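You operate a simulated robot arm through the tools that you are given. There is no shell and no other tool.

Carry out the task below with a simulated robot arm. There is one attempt and no reset: what you move stays moved.

JOB
Wash the blue lens in the bath for 2 min.
Fine: basket down, lid on; wait till the display says DONE; leave it in.

It is judged by the outcome, as a careful person would: the job done as asked, and still so three seconds after it is handed in. It fails if anything else is knocked over, pushed out of place, dropped, spilled or broken. A push-on lid holds only when it is set on centred and level and pressed home; a screw cap is set on level and turned clockwise until tight.

ROBOT AND FRAMES
A 7-joint arm with a two-finger parallel gripper, fixed in place. Base frame: the origin is on the floor under the middle of its stand, x ahead of it, y to its left, z up; the work surface is at about z = 86. Units: cm, degrees, N and s.
With the tool pointing down near the work surface it reaches from about 30 to 70 cm from the base axis. Its first joint turns from -66.0 to 66.0 degrees. Payload 1.57 kg.
Tool frame: the origin (TCP) lies between the finger pads and is the grasp point; the fingertips stand 3 cm ahead of it; z points along the fingers, y is the line along which they close. Largest opening 11 cm; finger width 2.4, thickness 1.2; the body of the gripper, 4.8 by 11.2 cm, starts 7.8 cm behind the TCP.
Orientation is that of the tool frame in the base frame, as [roll, pitch, yaw] about the fixed x, y, z axes, in that order (R = Rz(yaw) Ry(pitch) Rx(roll)). With the fingers straight down and closing along the base's y, the tool's x points along the base's -x, its y along +y and its z along -z.

CONTROLS
- The arm moves only by the tool servo_tool. Its argument "series" is a list of rows, each an object (a shift or turn left out is 0, a gripper value left out holds the last) with "slide": the shift along the tool's x, y, z in units of 25 mm (1.0 is 25 mm), a list of three; "rotation": the turn, a rotation vector about the tool's x, y, z in units of 6 degrees (1.0 is 6 degrees), a list of three; "jaw": the opening, from 0 (shut) to 1 (fully open). In form: [{"slide": [x, y, z], "rotation": [wx, wy, wz], "jaw": jaw}, ...]. A call has 1 to 20 rows; each row shifts and turns the commanded pose from where the row before left it, along the tool's axes as they then stand. A call with a number of a shift or a turn outside -1 to 1 is refused whole. Rows are played at 5 a second. More than 5 cm and 8.6 degrees between two rows, or a gripper value outside its range, and nothing of the call is played. A pose out of reach is approached as far as the arm can. The call stops where the force on the tool passes 40 N (or 10 N more than at its start, if that is more) or the arm is blocked; 0.2 s more then pass. Each finger travels about 10.8 cm/s and halts on what it meets, pressing with about 39 N; the grip force reading is that of the motor and also rises with nothing between the fingers. The clock runs only during rows and for 0.2 s after the last one: add rows that do not move to give the fingers time. It gives the time, the measured TCP pose, the force on the tool (base axes), the opening and the grip force at its end, in the units of the frame above (readings bear some noise), with the torque about the TCP (base axes, N m) and any sound that the robot's microphone picked up.
- Cameras (640 x 400 px; columns grow to the right, rows downward): "scene" is fixed at [15.77, -38.85, 139.68]; the picture's right is [0.83, -0.56, 0.00], its down [-0.36, -0.53, -0.77] and it looks along [0.43, 0.64, -0.64] (base axes); focal length 227 px, centre (320, 200). "wrist" rides on the gripper at [7, 1.6, -14.1] in the tool frame; the picture's right is [-0.23, 0.97, 0.00], its down [-0.85, -0.20, -0.48] and it looks along [-0.47, -0.11, 0.88] (tool axes); focal length 222 px, centre (320, 200). There is no depth. A picture from a camera that has moved, and an enlarged one, comes with that camera's place and axes in the base frame and with its lens.
- capture(camera): a new picture of that camera. The clock stands still meanwhile.
- inspect(camera, box): a new picture of the part [left, top, right, bottom] of that camera's present view, enlarged. The clock stands still meanwhile.
- hand_in(): hands the job in; it is judged then, once.

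Places have to be worked out from the pictures, the camera data and where the tool is seen. Open the gripper and draw the arm clear of the work before you hand the job in, unless the task says otherwise.

The tools are called after "Call:" as a command line: name --argument value ..., lists and objects as JSON in quotes. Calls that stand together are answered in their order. servo_tool: Moves the arm, as the interface text tells. Its arguments: {"type":"object","properties":{"series":{"type":"array","items":{"type":"object","properties":{"slide":{"type":"array","items":{"type":"number"}},"rotation":{"type":"array","items":{"type":"number"}},"jaw":{"type":"number"}}}}},"required":["series"]} The other tools are called the same way: capture (camera) takes a picture; inspect (camera, box) takes an enlarged picture of a part of a camera's view; hand_in () hands the job in.

At the start:

```text
time: 0.0
position: [31.06, 12.71, 123.94]
orientation: [180.0, 0.0, 179.9]
contact_force: [0.1, 0.3, 0.2]
moment: [-0.04, 0.03, -0.02]
grip_width: 11.0
finger_force: 0.1
```

scene: 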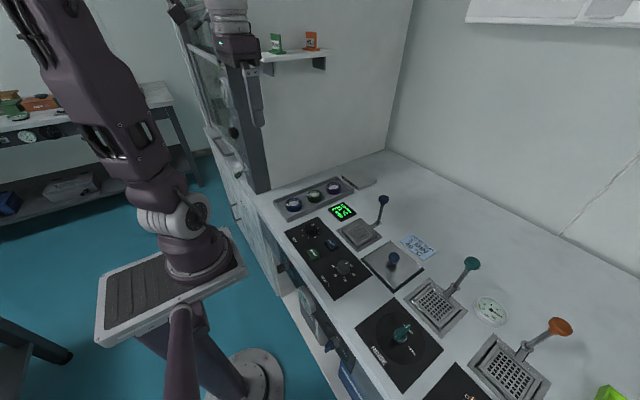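
wrist: 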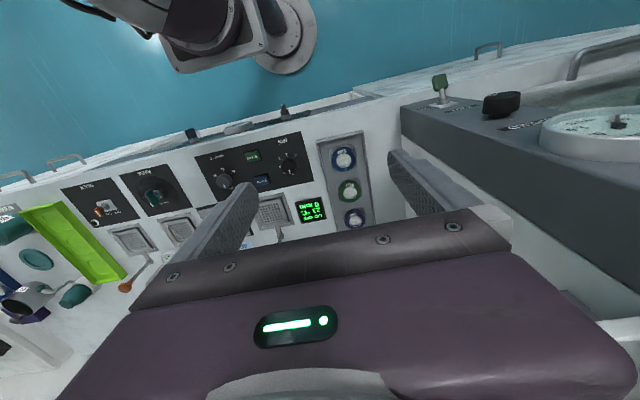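

I'll begin by enlarging parts of the scene view to identify the lenses, bath, baskets, lid, and controls.

Call:
inspect --camera "scene" --box '[260, 160, 420, 260]'

Call:
inspect --camera "scene" --box '[340, 230, 500, 330]'

Call:
inspect --camera "scene" --box '[340, 300, 500, 400]'

Call:
inspect --camera "scene" --box '[480, 300, 640, 400]'

Call:
inspect --camera "wrist" --box '[0, 130, 200, 330]'

Call:
inspect --camera "wrist" --box '[180, 110, 400, 250]'

Call:
inspect --camera "wrist" --box '[400, 60, 640, 210]'

```text
4.00 times, centred on (340, 210) of scene
camera zoom: at [15.77, -38.85, 139.68], right [0.83, -0.56, 0.0], down [-0.36, -0.53, -0.77], along [0.43, 0.64, -0.64], focal length 906 px, centre (240, 160)
```

zoom: 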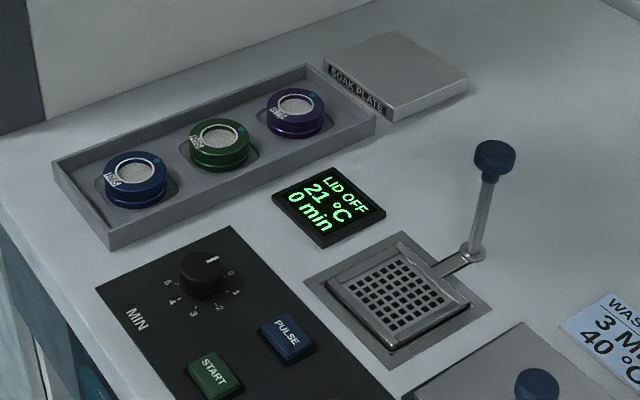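

```text
4.00 times, centred on (420, 280) of scene
camera zoom: at [15.77, -38.85, 139.68], right [0.83, -0.56, 0.0], down [-0.36, -0.53, -0.77], along [0.43, 0.64, -0.64], focal length 906 px, centre (-80, -120)
```

zoom: 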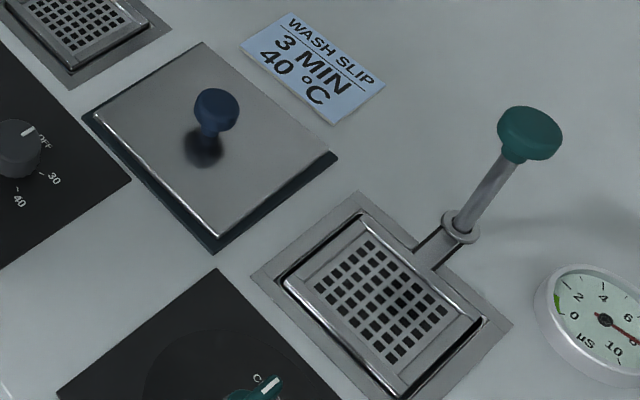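

```text
4.00 times, centred on (420, 350) of scene
camera zoom: at [15.77, -38.85, 139.68], right [0.83, -0.56, 0.0], down [-0.36, -0.53, -0.77], along [0.43, 0.64, -0.64], focal length 906 px, centre (-80, -400)
```

zoom: 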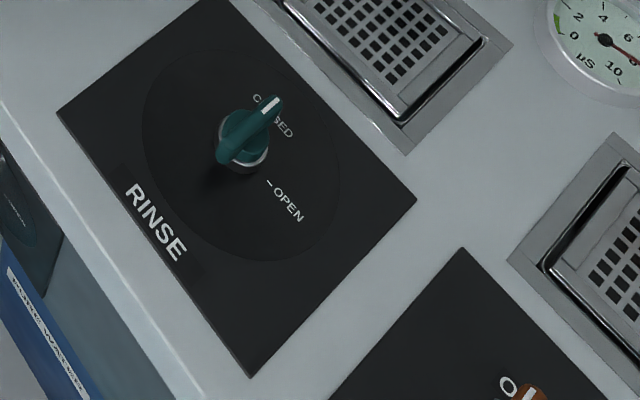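

```text
4.00 times, centred on (560, 350) of scene
camera zoom: at [15.77, -38.85, 139.68], right [0.83, -0.56, 0.0], down [-0.36, -0.53, -0.77], along [0.43, 0.64, -0.64], focal length 906 px, centre (-640, -400)
```

zoom: 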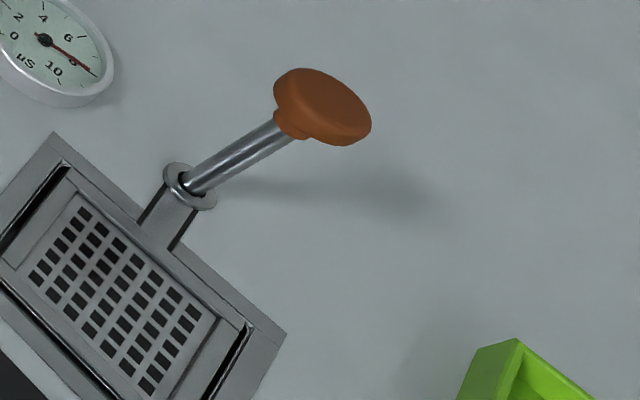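

```text
2.00 times, centred on (100, 230) of wrist
camera zoom: at [24.07, 14.45, 138.16], right [0.23, 0.97, 0.0], down [0.85, -0.2, 0.48], along [0.47, -0.11, -0.88], focal length 444 px, centre (760, 140)
```

zoom: 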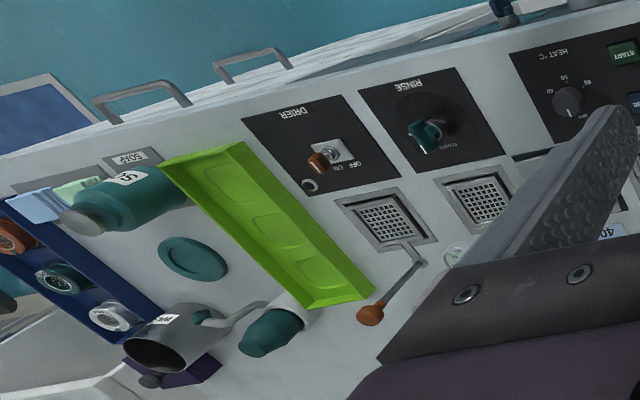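

```text
2.86 times, centred on (290, 180) of wrist
camera zoom: at [24.07, 14.45, 138.16], right [0.23, 0.97, 0.0], down [0.85, -0.2, 0.48], along [0.47, -0.11, -0.88], focal length 635 px, centre (406, 257)
```

zoom: 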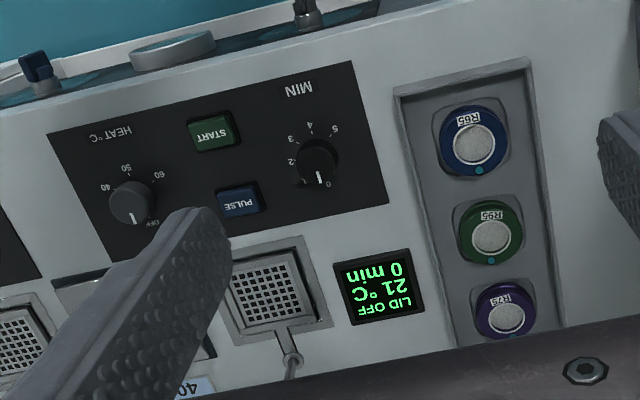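

```text
2.67 times, centred on (520, 135) of wrist
camera zoom: at [24.07, 14.45, 138.16], right [0.23, 0.97, 0.0], down [0.85, -0.2, 0.48], along [0.47, -0.11, -0.88], focal length 592 px, centre (-213, 373)
```

zoom: 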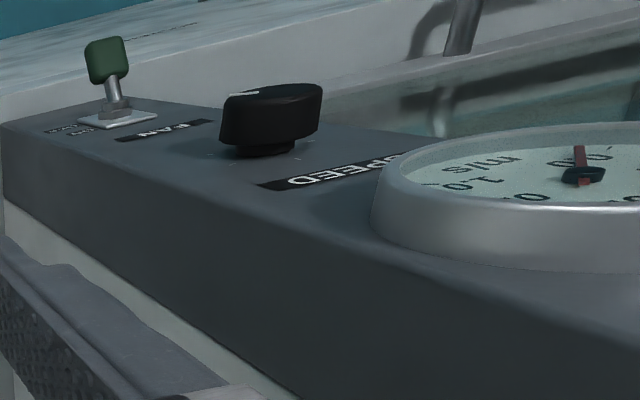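

The bath is at about (52.8, -5.7), with its post and knob at (60.9, -5.7, ~96). The lid sits at about (52, -20), the blue lens at about (41.7, 16), the MIN dial at about (40.5, 3.1), and START at about (36.6, -4.6). I'll move to a higher vantage point over the work for a closer look.

Call:
servo_tool --series '[{"slide": [-0.6, -0.5, 0.8]}, {"slide": [-0.6, -0.5, 0.8]}, {"slide": [-0.6, -0.5, 0.8]}, {"slide": [-0.6, -0.5, 0.8]}, {"slide": [0, 0, 0]}]'

Call:
capture --camera "wrist"

Call:
capture --camera "scene"

```text
time: 1.2
position: [37.16, 7.83, 115.99]
orientation: [180.0, -0.1, -179.9]
contact_force: [-0.1, 1.0, -0.3]
moment: [0.03, -0.01, 0.01]
grip_width: 10.99
finger_force: 0.1
```

```text
taken
camera wrist: at [30.31, 9.54, 130.15], right [0.23, 0.97, 0.0], down [0.85, -0.2, 0.48], along [0.47, -0.11, -0.88], focal length 222 px, centre (320, 200)
```

wrist: 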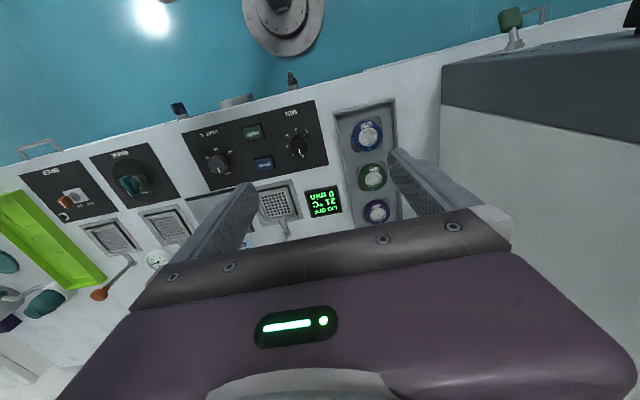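

```text
taken
```

scene: 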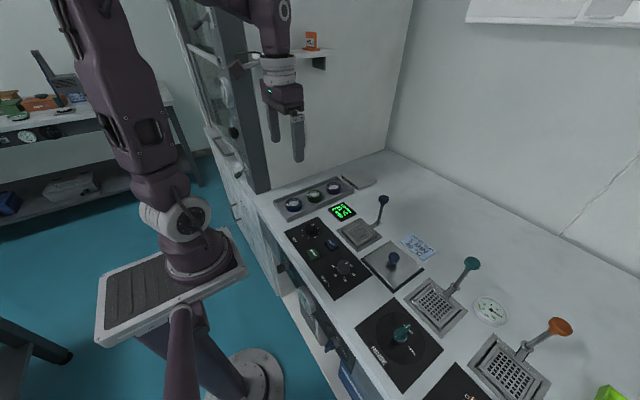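

The wrist camera now shows the control panel, bath and tray more closely. I'll enlarge those areas.

Call:
inspect --camera "wrist" --box '[180, 100, 340, 200]'

Call:
inspect --camera "wrist" --box '[240, 160, 360, 250]'

Call:
inspect --camera "wrist" --box '[320, 90, 420, 230]'

Call:
inspect --camera "scene" --box '[330, 190, 410, 250]'

Call:
inspect --camera "scene" --box '[355, 235, 435, 295]'

Call:
inspect --camera "scene" --box '[280, 215, 380, 295]'

Call:
inspect --camera "scene" --box '[270, 170, 370, 230]'

```text
4.00 times, centred on (260, 150) of wrist
camera zoom: at [30.31, 9.54, 130.15], right [0.23, 0.97, 0.0], down [0.85, -0.2, 0.48], along [0.47, -0.11, -0.88], focal length 888 px, centre (560, 400)
```

zoom: 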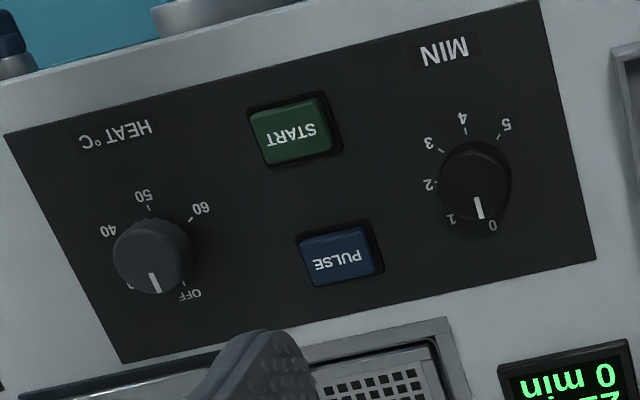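

```text
4.44 times, centred on (300, 205) of wrist
camera zoom: at [30.31, 9.54, 130.15], right [0.23, 0.97, 0.0], down [0.85, -0.2, 0.48], along [0.47, -0.11, -0.88], focal length 987 px, centre (409, 178)
```

zoom: 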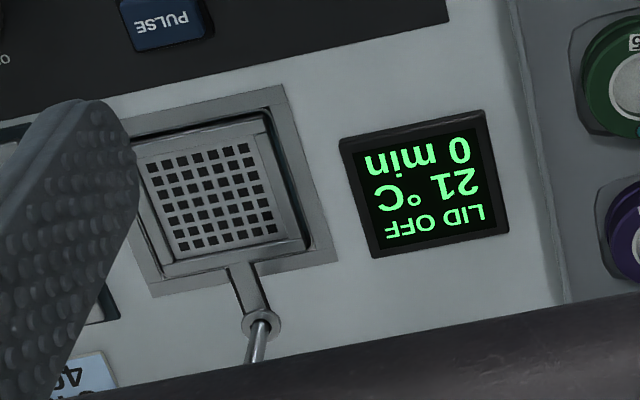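

```text
2.86 times, centred on (370, 160) of wrist
camera zoom: at [30.31, 9.54, 130.15], right [0.23, 0.97, 0.0], down [0.85, -0.2, 0.48], along [0.47, -0.11, -0.88], focal length 635 px, centre (177, 314)
```

zoom: 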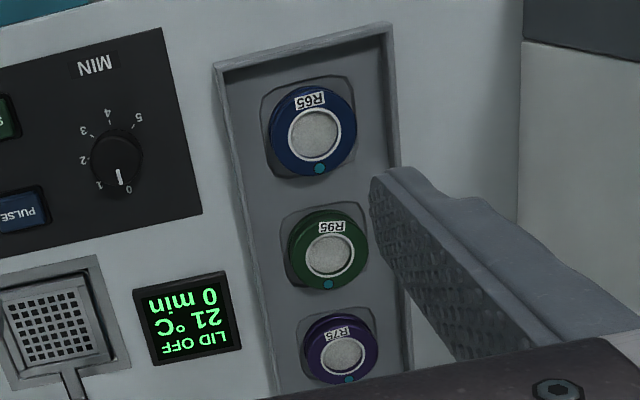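

```text
6.67 times, centred on (370, 220) of scene
camera zoom: at [15.77, -38.85, 139.68], right [0.83, -0.56, 0.0], down [-0.36, -0.53, -0.77], along [0.43, 0.64, -0.64], focal length 1511 px, centre (-13, 67)
```

zoom: 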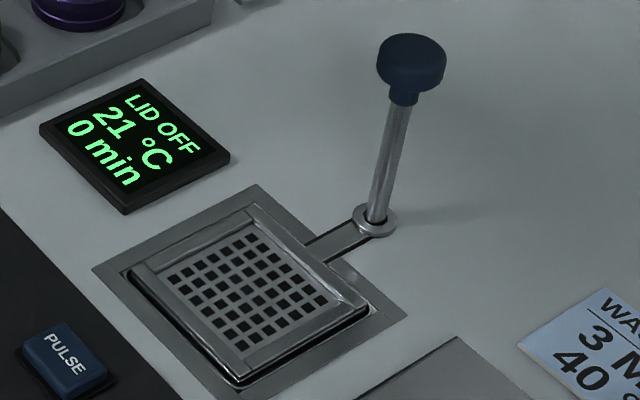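

```text
6.67 times, centred on (395, 265) of scene
camera zoom: at [15.77, -38.85, 139.68], right [0.83, -0.56, 0.0], down [-0.36, -0.53, -0.77], along [0.43, 0.64, -0.64], focal length 1511 px, centre (-180, -233)
```

zoom: 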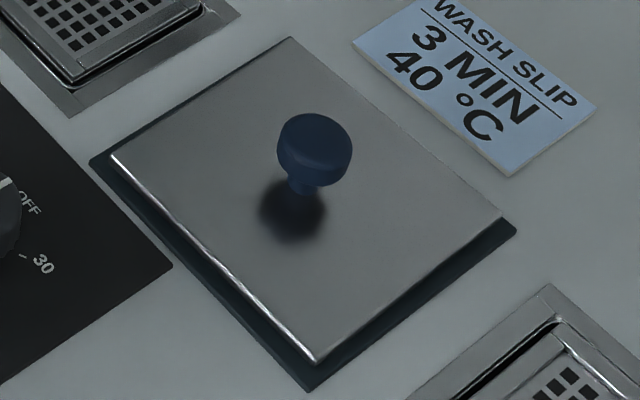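

```text
5.00 times, centred on (330, 255) of scene
camera zoom: at [15.77, -38.85, 139.68], right [0.83, -0.56, 0.0], down [-0.36, -0.53, -0.77], along [0.43, 0.64, -0.64], focal length 1133 px, centre (270, -75)
```

zoom: 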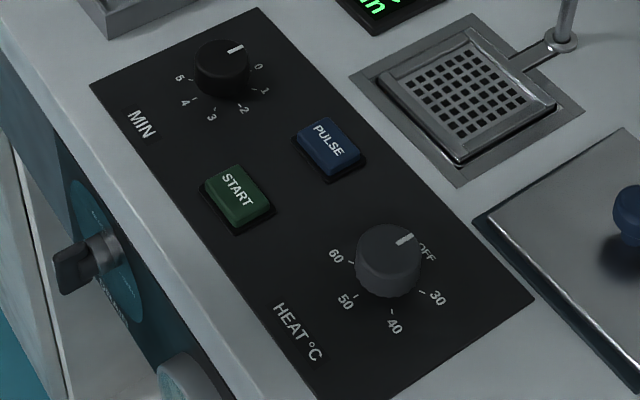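

```text
6.40 times, centred on (320, 200) of scene
camera zoom: at [15.77, -38.85, 139.68], right [0.83, -0.56, 0.0], down [-0.36, -0.53, -0.77], along [0.43, 0.64, -0.64], focal length 1450 px, centre (320, 200)
```

zoom: 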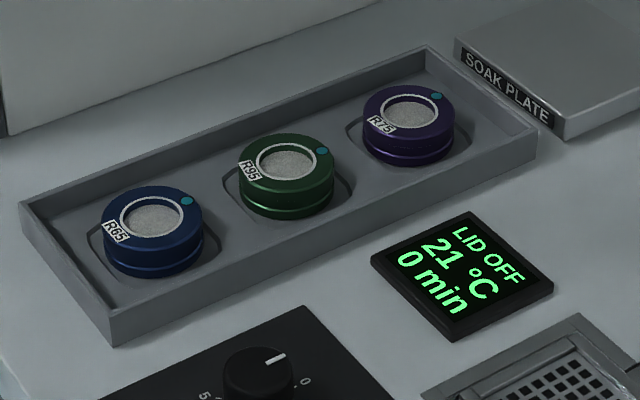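

The views agree that the blue lens (R65) is at about (41.7, 16.0), 5.5 cm across and roughly 2.3 cm tall. I need to know how high the basket rims are before placing it, so I'll zoom in on the basket and lens.

Call:
inspect --camera "wrist" --box '[250, 178, 310, 243]'

Call:
inspect --camera "scene" --box '[336, 212, 386, 252]'

Call:
inspect --camera "scene" --box '[275, 185, 325, 225]'

Call:
inspect --camera "scene" --box '[460, 310, 560, 400]'

```text
6.15 times, centred on (280, 210) of wrist
camera zoom: at [30.31, 9.54, 130.15], right [0.23, 0.97, 0.0], down [0.85, -0.2, 0.48], along [0.47, -0.11, -0.88], focal length 1367 px, centre (566, 135)
```

zoom: 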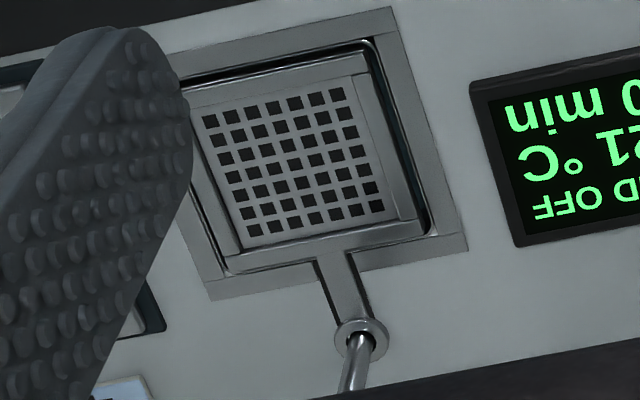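

```text
10.00 times, centred on (361, 232) of scene
camera zoom: at [15.77, -38.85, 139.68], right [0.83, -0.56, 0.0], down [-0.36, -0.53, -0.77], along [0.43, 0.64, -0.64], focal length 2266 px, centre (-90, -120)
```

zoom: 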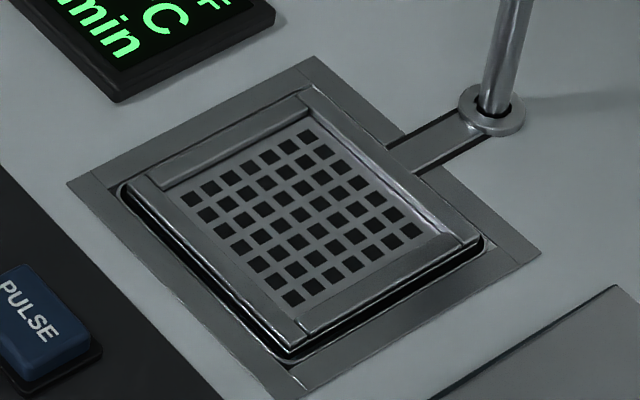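

```text
10.00 times, centred on (300, 205) of scene
camera zoom: at [15.77, -38.85, 139.68], right [0.83, -0.56, 0.0], down [-0.36, -0.53, -0.77], along [0.43, 0.64, -0.64], focal length 2266 px, centre (520, 150)
```

zoom: 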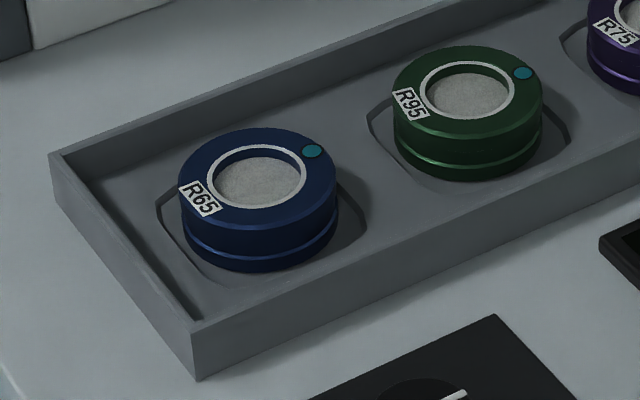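

```text
4.44 times, centred on (510, 355) of scene
camera zoom: at [15.77, -38.85, 139.68], right [0.83, -0.56, 0.0], down [-0.36, -0.53, -0.77], along [0.43, 0.64, -0.64], focal length 1007 px, centre (-524, -489)
```

zoom: 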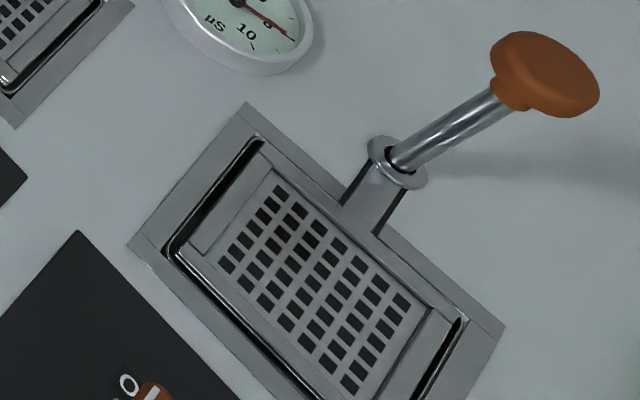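

The lens top is at about z = 88.4 inside a walled tray that spans y 11.0 to 21.4. I'll move above it with the jaws narrowed to about 6.8 cm, so the fingers fit between the lens and the tray walls.

Call:
servo_tool --series '[{"slide": [-0.26, 0.467, 0.8], "jaw": 0.62}, {"slide": [-0.26, 0.467, 0.8], "jaw": 0.62}, {"slide": [-0.26, 0.467, 0.8], "jaw": 0.62}, {"slide": [-0.26, 0.467, 0.8], "jaw": 0.62}, {"slide": [-0.26, 0.467, 0.8], "jaw": 0.62}, {"slide": [-0.26, 0.467, 0.8], "jaw": 0.62}, {"slide": [-0.26, 0.467, 0.8], "jaw": 0.62}, {"slide": [0, 0, 0.8], "jaw": 0.62}, {"slide": [0, 0, 0.4], "jaw": 0.62}, {"slide": [0, 0, 0], "jaw": 0.62}]'

Call:
inspect --camera "scene" --box '[250, 130, 370, 230]'

Call:
capture --camera "wrist"

```text
time: 3.4
position: [41.75, 16.1, 98.89]
orientation: [180.0, 0.0, 179.8]
contact_force: [0.4, -0.3, 0.1]
moment: [0.01, 0.0, -0.02]
grip_width: 6.83
finger_force: 0.0
```

```text
4.00 times, centred on (310, 180) of scene
camera zoom: at [15.77, -38.85, 139.68], right [0.83, -0.56, 0.0], down [-0.36, -0.53, -0.77], along [0.43, 0.64, -0.64], focal length 906 px, centre (360, 280)
```

zoom: 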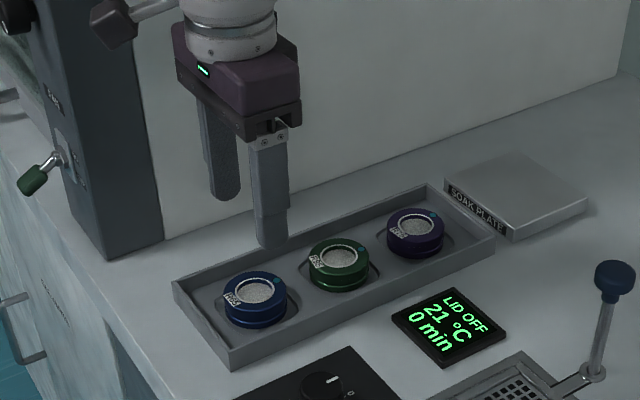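

```text
taken
camera wrist: at [34.73, 17.75, 113.06], right [0.23, 0.97, 0.0], down [0.85, -0.2, 0.48], along [0.47, -0.11, -0.88], focal length 222 px, centre (320, 200)
```

wrist: 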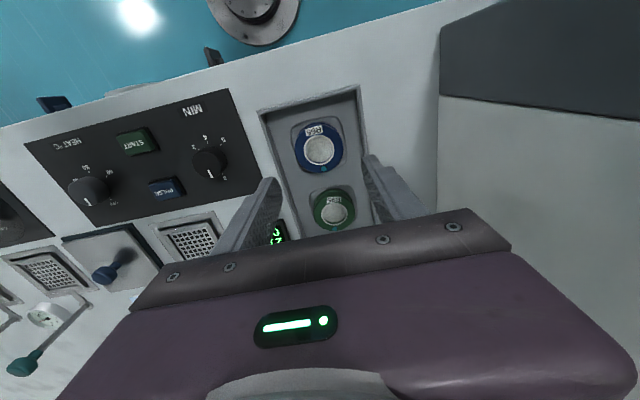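

The prediction matches: the lens should appear at pixel (319, 150), and it does. I'll lower to just above the lens top and check the alignment from both cameras.

Call:
servo_tool --series '[{"slide": [0, 0, 0.8], "jaw": 0.62}, {"slide": [0, 0, 0.8], "jaw": 0.62}, {"slide": [0, 0, 0.8], "jaw": 0.62}, {"slide": [0, 0, 0.4], "jaw": 0.62}, {"slide": [0, 0, 0], "jaw": 0.62}]'

Call:
inspect --camera "scene" --box '[270, 160, 350, 220]'

Call:
inspect --camera "wrist" --box '[220, 80, 420, 240]'

```text
time: 4.6
position: [41.66, 15.87, 92.02]
orientation: [-180.0, 0.0, 180.0]
contact_force: [-0.5, 0.7, -0.3]
moment: [-0.03, -0.01, -0.02]
grip_width: 6.82
finger_force: 0.0
```

```text
6.67 times, centred on (310, 190) of scene
camera zoom: at [15.77, -38.85, 139.68], right [0.83, -0.56, 0.0], down [-0.36, -0.53, -0.77], along [0.43, 0.64, -0.64], focal length 1511 px, centre (387, 267)
```

zoom: 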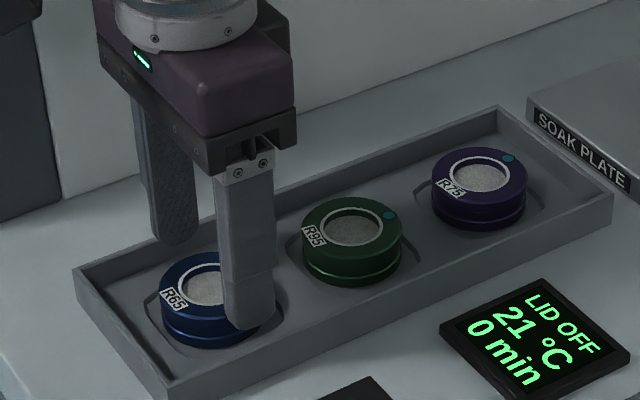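

```text
2.50 times, centred on (320, 160) of wrist
camera zoom: at [34.6, 17.51, 106.14], right [0.23, 0.97, 0.0], down [0.85, -0.2, 0.48], along [0.47, -0.11, -0.88], focal length 555 px, centre (320, 300)
```

zoom: 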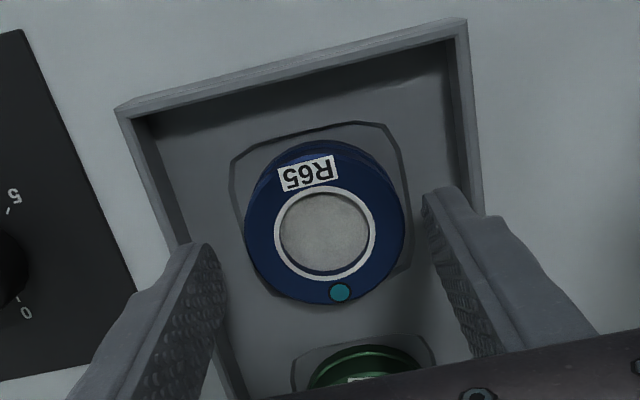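

The lens is centred between the fingers, with its centre at about (41.6, 16.05). I'll lower 1.6 cm so the fingertips overlap roughly the top centimetre of the lens, then check.

Call:
servo_tool --series '[{"slide": [0, 0.05, 0.32], "jaw": 0.62}, {"slide": [0, 0, 0.32], "jaw": 0.62}, {"slide": [0, 0, 0], "jaw": 0.62}]'

Call:
inspect --camera "scene" --box '[275, 175, 325, 215]'

Call:
inspect --camera "wrist" --box '[220, 80, 420, 240]'

```text
time: 5.4
position: [41.49, 15.9, 90.46]
orientation: [-180.0, 0.0, 180.0]
contact_force: [0.1, -0.3, -0.2]
moment: [0.04, 0.0, 0.0]
grip_width: 6.81
finger_force: 0.2
```

```text
10.00 times, centred on (300, 195) of scene
camera zoom: at [15.77, -38.85, 139.68], right [0.83, -0.56, 0.0], down [-0.36, -0.53, -0.77], along [0.43, 0.64, -0.64], focal length 2266 px, centre (520, 250)
```

zoom: 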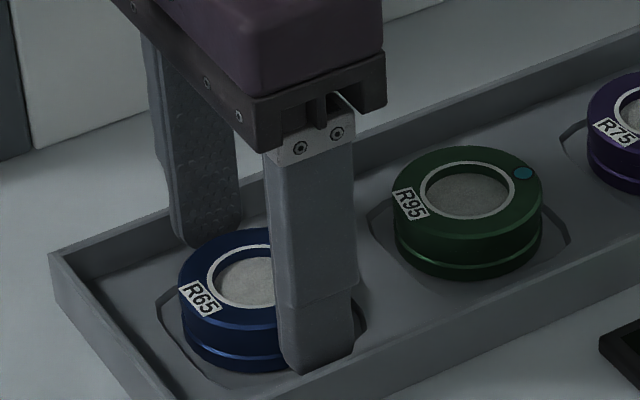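

```text
2.50 times, centred on (320, 160) of wrist
camera zoom: at [34.68, 17.66, 104.55], right [0.23, 0.97, 0.0], down [0.85, -0.2, 0.48], along [0.47, -0.11, -0.88], focal length 555 px, centre (320, 300)
```

zoom: 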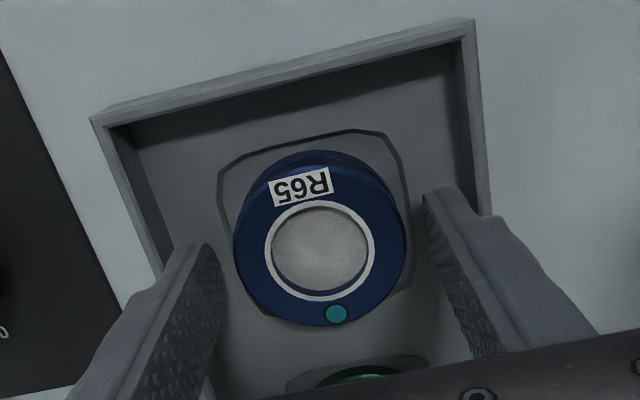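

The fingertips are at z ≈ 87.5, either side of the lens and clear of the tray walls. I'll close the jaws on it.

Call:
servo_tool --series '[{"slide": [0, 0, 0], "jaw": 0.35}, {"slide": [0, 0, 0], "jaw": 0.35}, {"slide": [0, 0, 0], "jaw": 0.35}, {"slide": [0, 0, 0], "jaw": 0.35}]'

Call:
inspect --camera "wrist" --box '[220, 80, 420, 240]'

```text
time: 6.4
position: [41.59, 15.94, 90.44]
orientation: [-180.0, 0.0, 179.9]
contact_force: [0.4, -0.3, 0.0]
moment: [-0.02, 0.02, -0.02]
grip_width: 5.35
finger_force: 39.0
```

```text
2.50 times, centred on (320, 160) of wrist
camera zoom: at [34.68, 17.66, 104.57], right [0.23, 0.97, 0.0], down [0.85, -0.2, 0.48], along [0.47, -0.11, -0.88], focal length 555 px, centre (320, 300)
```

zoom: 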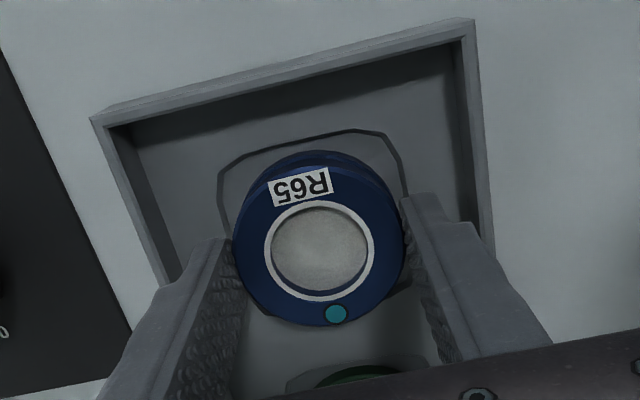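

The lens is gripped at 5.35 cm with 39 N. I'll lift it straight up and carry it over the bath basket at about (52.65, -6.0).

Call:
servo_tool --series '[{"slide": [0, 0, -0.4]}, {"slide": [0, 0, -0.8]}, {"slide": [0, 0, -0.9]}, {"slide": [0, 0, -0.9]}, {"slide": [0, 0, -0.8]}, {"slide": [-0.2, -0.4, 0]}, {"slide": [-0.4, -0.8, 0]}, {"slide": [-0.48, -0.95, 0]}, {"slide": [-0.48, -0.95, 0]}, {"slide": [-0.48, -0.95, 0]}, {"slide": [-0.48, -0.95, 0]}, {"slide": [-0.48, -0.95, 0]}, {"slide": [-0.48, -0.95, 0]}, {"slide": [-0.48, -0.95, 0]}, {"slide": [-0.38, -0.7, 0]}, {"slide": [-0.08, -0.21, 0]}, {"slide": [0, 0, 0]}, {"slide": [0, 0, 0]}]'

Call:
capture --camera "wrist"

Call:
capture --camera "scene"

```text
time: 10.2
position: [52.7, -5.69, 99.85]
orientation: [180.0, 0.0, -180.0]
contact_force: [0.0, 0.5, -0.1]
moment: [0.02, -0.01, -0.05]
grip_width: 3.85
finger_force: 0.1
```

```text
taken
camera wrist: at [45.77, -4.11, 114.02], right [0.23, 0.97, 0.0], down [0.85, -0.2, 0.48], along [0.47, -0.11, -0.88], focal length 222 px, centre (320, 200)
```

wrist: 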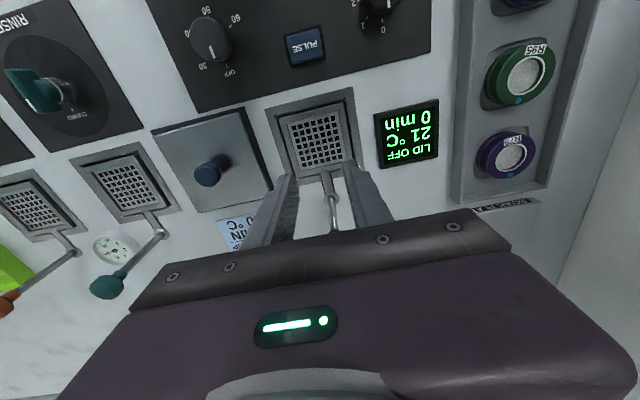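

```text
taken
```

scene: 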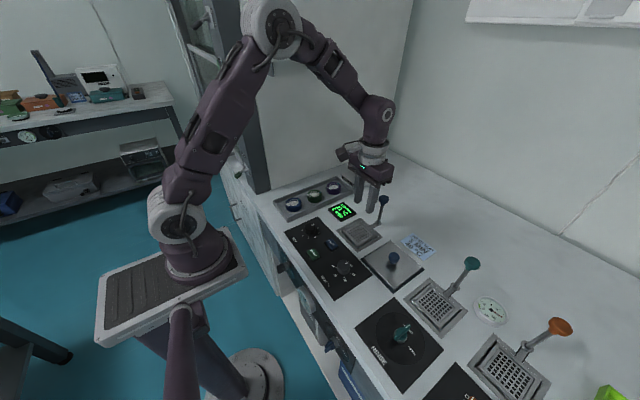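

The grip reads 3.85 cm with no force, so the lens slipped out. I'll check where it is now.

Call:
inspect --camera "scene" --box '[265, 165, 365, 235]'

Call:
inspect --camera "scene" --box '[275, 185, 325, 225]'

Call:
inspect --camera "wrist" --box '[255, 70, 375, 190]'

```text
5.71 times, centred on (315, 200) of scene
camera zoom: at [15.77, -38.85, 139.68], right [0.83, -0.56, 0.0], down [-0.36, -0.53, -0.77], along [0.43, 0.64, -0.64], focal length 1295 px, centre (349, 200)
```

zoom: 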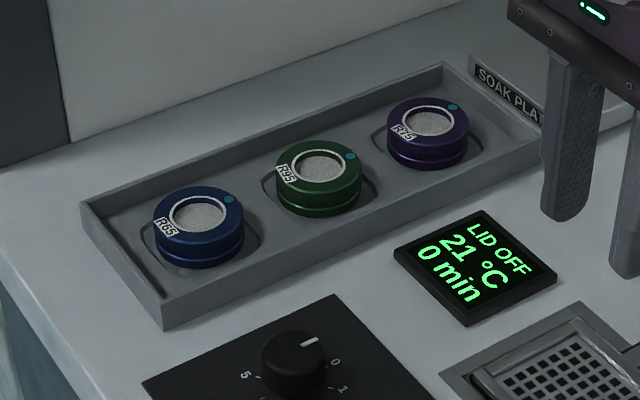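

```text
10.00 times, centred on (300, 205) of scene
camera zoom: at [15.77, -38.85, 139.68], right [0.83, -0.56, 0.0], down [-0.36, -0.53, -0.77], along [0.43, 0.64, -0.64], focal length 2266 px, centre (520, 150)
```

zoom: 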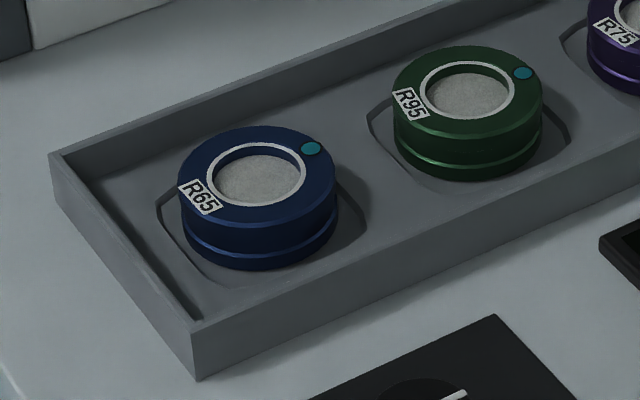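

```text
3.33 times, centred on (315, 130) of wrist
camera zoom: at [45.77, -4.11, 114.02], right [0.23, 0.97, 0.0], down [0.85, -0.2, 0.48], along [0.47, -0.11, -0.88], focal length 740 px, centre (337, 433)
```

zoom: 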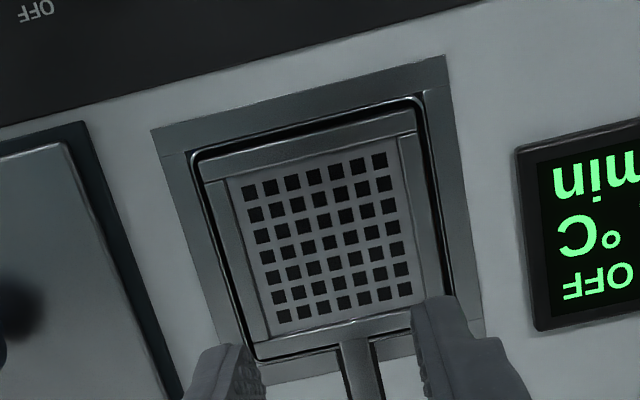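

The lens slipped at the start of the lift and is still in its recess, upright and undisturbed. I'll retrace with the jaws open and stop just above it. Then I'll take a deeper grip and do a small test lift.

Call:
servo_tool --series '[{"slide": [0.2, 0.4, 0], "jaw": 0.62}, {"slide": [0.4, 0.8, 0], "jaw": 0.62}, {"slide": [0.48, 0.95, 0]}, {"slide": [0.48, 0.95, 0]}, {"slide": [0.48, 0.95, 0]}, {"slide": [0.48, 0.95, 0]}, {"slide": [0.48, 0.95, 0]}, {"slide": [0.48, 0.95, 0]}, {"slide": [0.48, 0.95, 0]}, {"slide": [0.38, 0.7, 0]}, {"slide": [0.08, 0.21, 0]}, {"slide": [0, 0, 0.8]}, {"slide": [0, 0, 0.8]}, {"slide": [0, 0, 0.8]}, {"slide": [0, 0, 0.6]}, {"slide": [0, 0, 0]}, {"slide": [0, 0, 0]}]'

Call:
inspect --camera "wrist" --box '[220, 80, 420, 240]'

Call:
inspect --camera "scene" --box '[275, 175, 325, 215]'

```text
time: 13.8
position: [41.36, 16.17, 92.59]
orientation: [180.0, -0.1, 180.0]
contact_force: [-0.1, -0.9, 0.1]
moment: [-0.01, 0.02, -0.03]
grip_width: 6.82
finger_force: 0.1
```

```text
2.50 times, centred on (320, 160) of wrist
camera zoom: at [34.43, 17.88, 106.71], right [0.23, 0.97, 0.0], down [0.85, -0.2, 0.48], along [0.47, -0.11, -0.88], focal length 555 px, centre (320, 300)
```

zoom: 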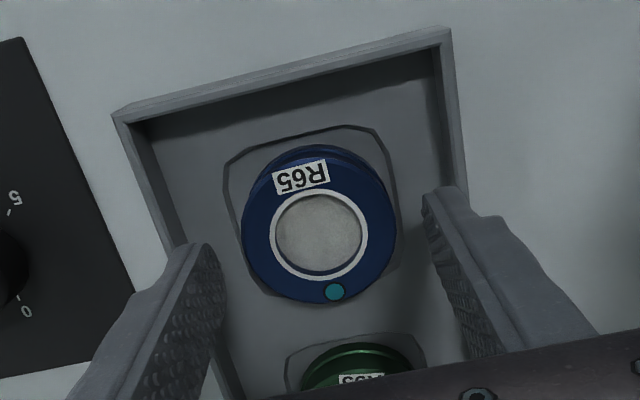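

```text
10.00 times, centred on (300, 195) of scene
camera zoom: at [15.77, -38.85, 139.68], right [0.83, -0.56, 0.0], down [-0.36, -0.53, -0.77], along [0.43, 0.64, -0.64], focal length 2266 px, centre (520, 250)
```

zoom: 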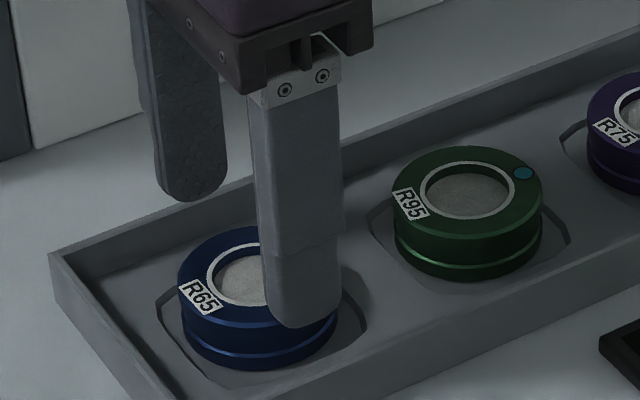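

The lens is centred between the fingers. I'll lower to TCP z ≈ 89.85 for a deeper grip, watching for contact, then close.

Call:
servo_tool --series '[{"slide": [0, 0, 0.4], "jaw": 0.62}, {"slide": [0, 0, 0.4]}, {"slide": [0, 0, 0.15]}, {"slide": [0, 0, 0.1]}, {"slide": [0, 0, 0]}]'

Call:
inspect --camera "scene" --box '[275, 175, 325, 215]'

```text
time: 15.0
position: [41.37, 16.1, 89.74]
orientation: [-180.0, -0.1, 179.9]
contact_force: [-0.3, -0.6, 0.0]
moment: [-0.02, -0.02, -0.04]
grip_width: 6.82
finger_force: 0.1
```

```text
10.00 times, centred on (300, 195) of scene
camera zoom: at [15.77, -38.85, 139.68], right [0.83, -0.56, 0.0], down [-0.36, -0.53, -0.77], along [0.43, 0.64, -0.64], focal length 2266 px, centre (520, 250)
```

zoom: 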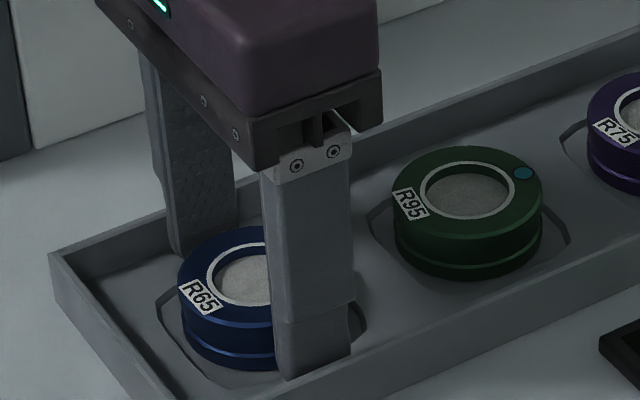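

There's no contact yet with the fingertips at about z = 86.75, which overlaps the lens by about 1.6 cm. I'll close and do a slow 1 cm test lift.

Call:
servo_tool --series '[{"slide": [0, 0, 0], "jaw": 0.4}, {"slide": [0, 0, 0], "jaw": 0.3}, {"slide": [0, 0, 0], "jaw": 0.2}, {"slide": [0, 0, 0], "jaw": 0.2}, {"slide": [0, 0, -0.1], "jaw": 0.2}, {"slide": [0, 0, -0.1], "jaw": 0.2}, {"slide": [0, 0, -0.1], "jaw": 0.2}, {"slide": [0, 0, -0.1], "jaw": 0.2}, {"slide": [0, 0, 0], "jaw": 0.2}]'

Call:
inspect --camera "scene" --box '[275, 175, 325, 215]'

Call:
inspect --camera "wrist" --box '[220, 80, 420, 240]'

```text
time: 17.0
position: [41.55, 16.03, 90.98]
orientation: [179.9, 0.0, -180.0]
contact_force: [-0.6, 0.6, -1.3]
moment: [0.0, 0.05, -0.01]
grip_width: 5.35
finger_force: 38.4
```

```text
10.00 times, centred on (300, 195) of scene
camera zoom: at [15.77, -38.85, 139.68], right [0.83, -0.56, 0.0], down [-0.36, -0.53, -0.77], along [0.43, 0.64, -0.64], focal length 2266 px, centre (520, 250)
```

zoom: 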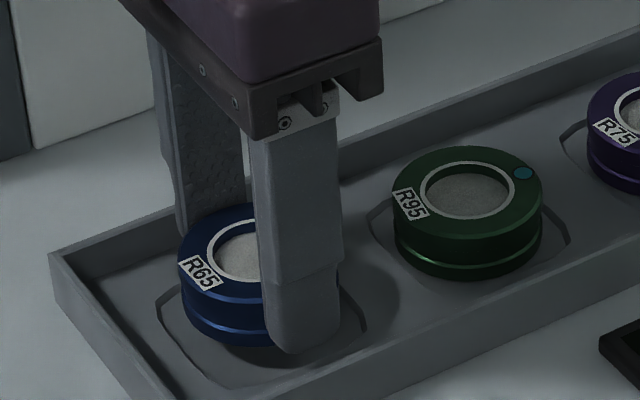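

```text
2.50 times, centred on (320, 160) of wrist
camera zoom: at [34.6, 17.69, 105.05], right [0.23, 0.97, 0.0], down [0.85, -0.2, 0.48], along [0.47, -0.11, -0.88], focal length 555 px, centre (320, 300)
```

zoom: 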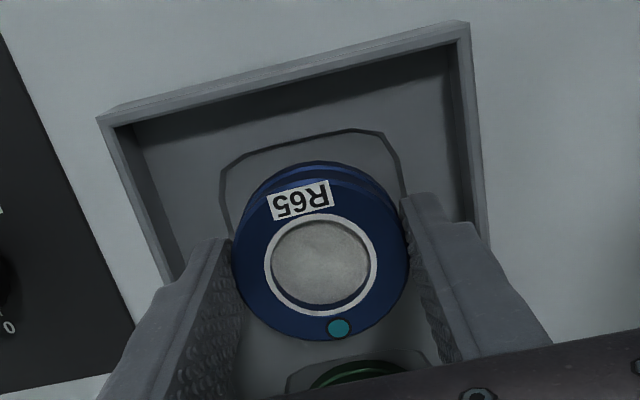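

The lens is held at 5.35 cm with 38 N and has come up with the fingers. I'll lift gently, then carry it over the basket.

Call:
servo_tool --series '[{"slide": [0, 0, -0.2]}, {"slide": [0, 0, -0.4]}, {"slide": [0, 0, -0.6]}, {"slide": [0, 0, -0.7]}, {"slide": [0, 0, -0.7]}, {"slide": [0, 0, -0.6]}, {"slide": [0, 0, -0.3]}, {"slide": [0, 0, 0]}]'

Call:
inspect --camera "scene" --box '[260, 140, 340, 220]'

```text
time: 18.8
position: [41.46, 16.1, 99.5]
orientation: [-179.9, 0.0, 180.0]
contact_force: [-0.4, 0.2, -0.7]
moment: [0.02, -0.01, -0.01]
grip_width: 5.36
finger_force: 39.1
```

```text
5.00 times, centred on (300, 180) of scene
camera zoom: at [15.77, -38.85, 139.68], right [0.83, -0.56, 0.0], down [-0.36, -0.53, -0.77], along [0.43, 0.64, -0.64], focal length 1133 px, centre (420, 300)
```

zoom: 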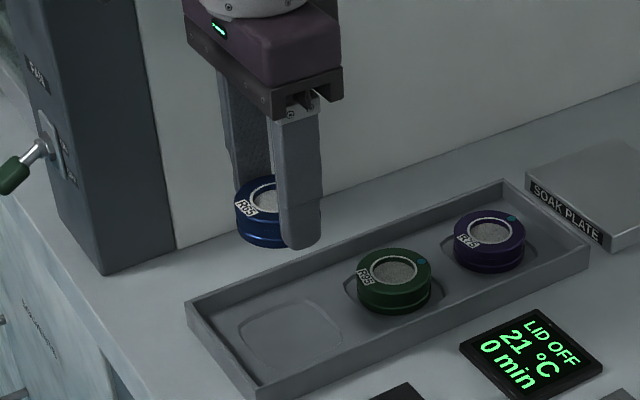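

The lens is held securely. I'll carry it over the bath at this height and zoom in on the basket detail once there.

Call:
servo_tool --series '[{"slide": [-0.2, -0.4, 0]}, {"slide": [-0.35, -0.7, 0]}, {"slide": [-0.4, -0.8, 0]}, {"slide": [-0.4, -0.8, 0]}, {"slide": [-0.4, -0.8, 0]}, {"slide": [-0.4, -0.8, 0]}, {"slide": [-0.4, -0.8, 0]}, {"slide": [-0.4, -0.8, 0]}, {"slide": [-0.4, -0.8, 0]}, {"slide": [-0.4, -0.8, 0]}, {"slide": [-0.4, -0.8, 0]}, {"slide": [-0.28, -0.54, 0]}, {"slide": [0, 0, 0]}, {"slide": [0, 0, 0]}]'

Call:
inspect --camera "scene" --box '[340, 170, 400, 250]'

Call:
inspect --camera "scene" --box '[342, 217, 378, 247]'

Call:
inspect --camera "wrist" --box '[240, 70, 400, 190]'

```text
time: 21.8
position: [52.55, -6.07, 99.53]
orientation: [180.0, 0.0, -180.0]
contact_force: [-1.0, 0.4, -0.6]
moment: [-0.01, 0.01, 0.01]
grip_width: 5.35
finger_force: 39.4
```

```text
5.00 times, centred on (370, 210) of scene
camera zoom: at [15.77, -38.85, 139.68], right [0.83, -0.56, 0.0], down [-0.36, -0.53, -0.77], along [0.43, 0.64, -0.64], focal length 1133 px, centre (70, 150)
```

zoom: 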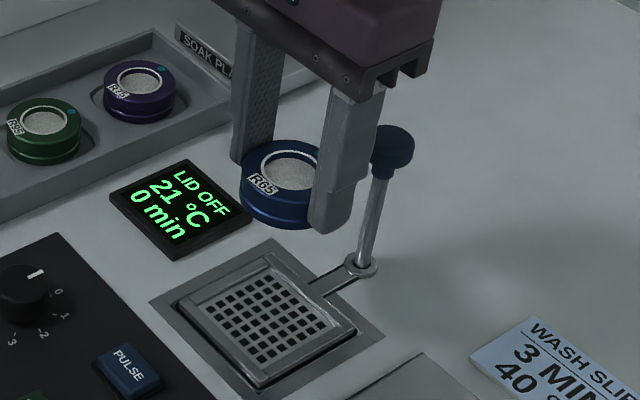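

```text
13.33 times, centred on (360, 232) of scene
camera zoom: at [15.77, -38.85, 139.68], right [0.83, -0.56, 0.0], down [-0.36, -0.53, -0.77], along [0.43, 0.64, -0.64], focal length 3022 px, centre (-213, -227)
```

zoom: 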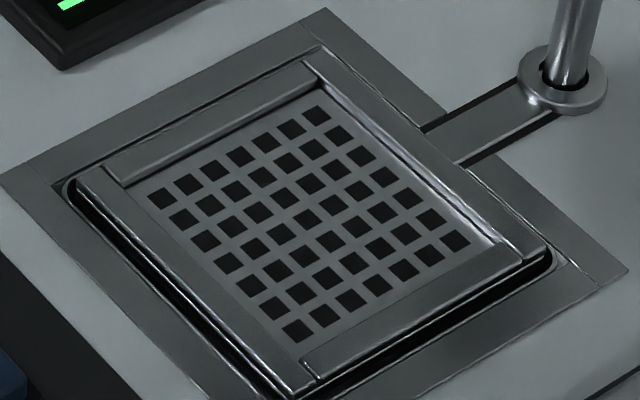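

```text
3.33 times, centred on (320, 130) of wrist
camera zoom: at [45.7, -4.28, 113.67], right [0.23, 0.97, 0.0], down [0.86, -0.2, 0.48], along [0.47, -0.11, -0.88], focal length 740 px, centre (320, 433)
```

zoom: 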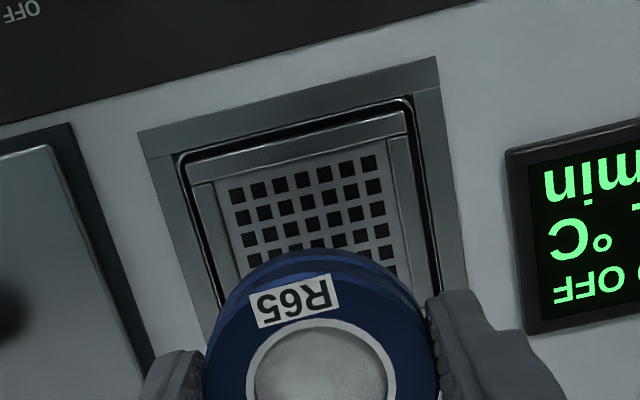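

The basket has four low rails, about 0.35 cm high, around a grid centred near (52.6, -6.05). The lens is right above it. I'll lower quickly to about 1 cm above the grid, then check.

Call:
servo_tool --series '[{"slide": [0, 0, 0.4]}, {"slide": [0, 0, 0.7]}, {"slide": [0, 0, 0.7]}, {"slide": [0, 0, 0.7]}, {"slide": [0, 0, 0.5]}, {"slide": [0, 0, 0.3]}, {"slide": [0, 0, 0.2]}, {"slide": [0, 0, 0]}]'

Call:
inspect --camera "scene" --box '[335, 200, 395, 250]'

Call:
inspect --camera "wrist" --box '[220, 70, 420, 220]'

```text
time: 23.6
position: [52.5, -6.03, 90.78]
orientation: [-180.0, 0.0, -179.9]
contact_force: [1.0, -0.4, -1.1]
moment: [0.0, 0.01, -0.04]
grip_width: 5.34
finger_force: 39.4
```

```text
8.00 times, centred on (365, 225) of scene
camera zoom: at [15.77, -38.85, 139.68], right [0.83, -0.56, 0.0], down [-0.36, -0.53, -0.77], along [0.43, 0.64, -0.64], focal length 1813 px, centre (-40, 0)
```

zoom: 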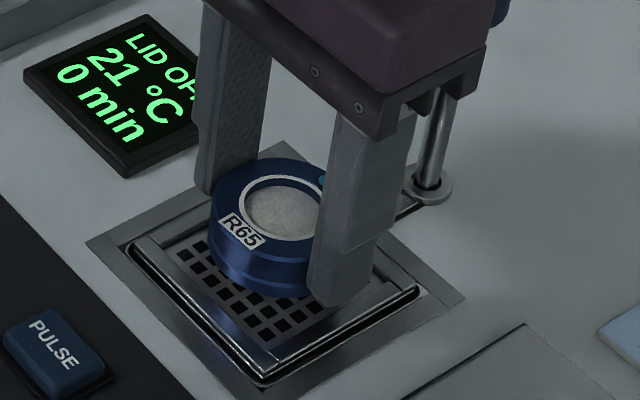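

```text
2.67 times, centred on (320, 145) of wrist
camera zoom: at [45.59, -4.32, 104.96], right [0.23, 0.97, 0.0], down [0.85, -0.2, 0.48], along [0.47, -0.11, -0.88], focal length 592 px, centre (320, 347)
```

zoom: 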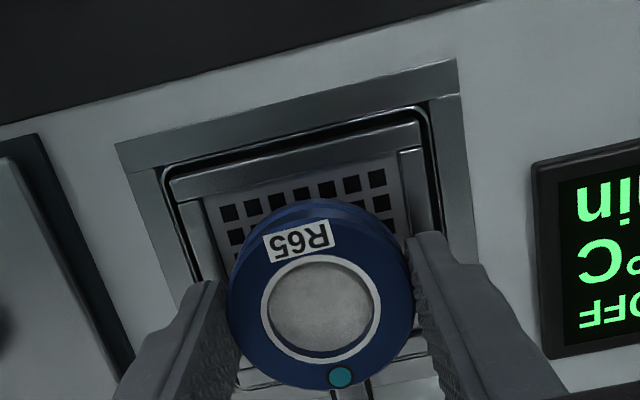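

The lens sits over the grid centre, with the hole rows spanning x 50.2 to 55.1 and y centred on -6.0. Next I'll creep down in about 1 mm steps, watching the force.

Call:
servo_tool --series '[{"slide": [-0.03, 0, 0.15]}, {"slide": [0, 0, 0.1]}, {"slide": [0, 0, 0.05]}, {"slide": [0, 0, 0.05]}, {"slide": [0, 0, 0]}]'

Call:
inspect --camera "scene" --box '[335, 200, 395, 250]'

```text
time: 24.8
position: [52.6, -6.01, 89.97]
orientation: [-180.0, 0.0, 180.0]
contact_force: [0.3, -0.3, -1.3]
moment: [0.01, 0.0, -0.01]
grip_width: 5.31
finger_force: 39.8
```

```text
8.00 times, centred on (365, 225) of scene
camera zoom: at [15.77, -38.85, 139.68], right [0.83, -0.56, 0.0], down [-0.36, -0.53, -0.77], along [0.43, 0.64, -0.64], focal length 1813 px, centre (-40, 0)
```

zoom: 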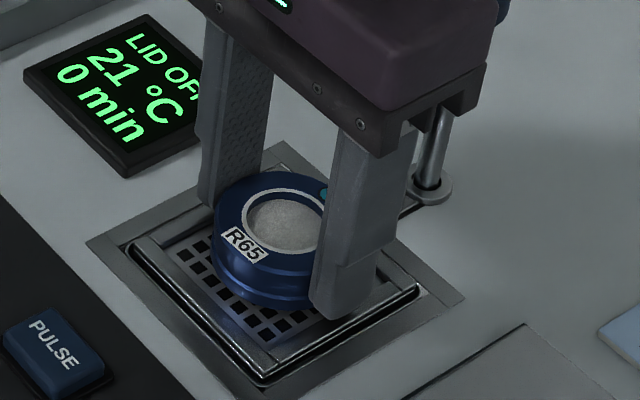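

There's still no contact at z = 89.97, so I'll keep creeping down.

Call:
servo_tool --series '[{"slide": [0, 0, 0.05]}, {"slide": [0, 0, 0.05]}, {"slide": [0, 0, 0]}]'

Call:
inspect --camera "scene" --box '[345, 212, 385, 245]'

```text
time: 25.6
position: [52.62, -6.13, 89.65]
orientation: [-180.0, 0.0, 180.0]
contact_force: [-0.5, -0.5, -0.9]
moment: [0.04, -0.01, 0.0]
grip_width: 5.31
finger_force: 38.8
```

```text
12.12 times, centred on (365, 228) of scene
camera zoom: at [15.77, -38.85, 139.68], right [0.83, -0.56, 0.0], down [-0.36, -0.53, -0.77], along [0.43, 0.64, -0.64], focal length 2747 px, centre (-226, -146)
```

zoom: 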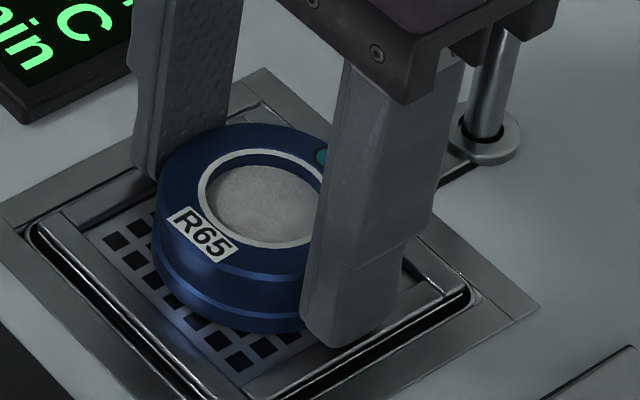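

The lens is very near the grid and there's still no contact force. I'll take a few more small steps.

Call:
servo_tool --series '[{"slide": [0, 0, 0.04]}, {"slide": [0, 0, 0.04]}, {"slide": [0, 0, 0]}]'

```text
time: 26.4
position: [52.78, -6.01, 89.53]
orientation: [180.0, 0.0, 179.9]
contact_force: [-0.6, -0.2, 0.8]
moment: [0.03, -0.06, 0.02]
grip_width: 5.34
finger_force: 39.1
```

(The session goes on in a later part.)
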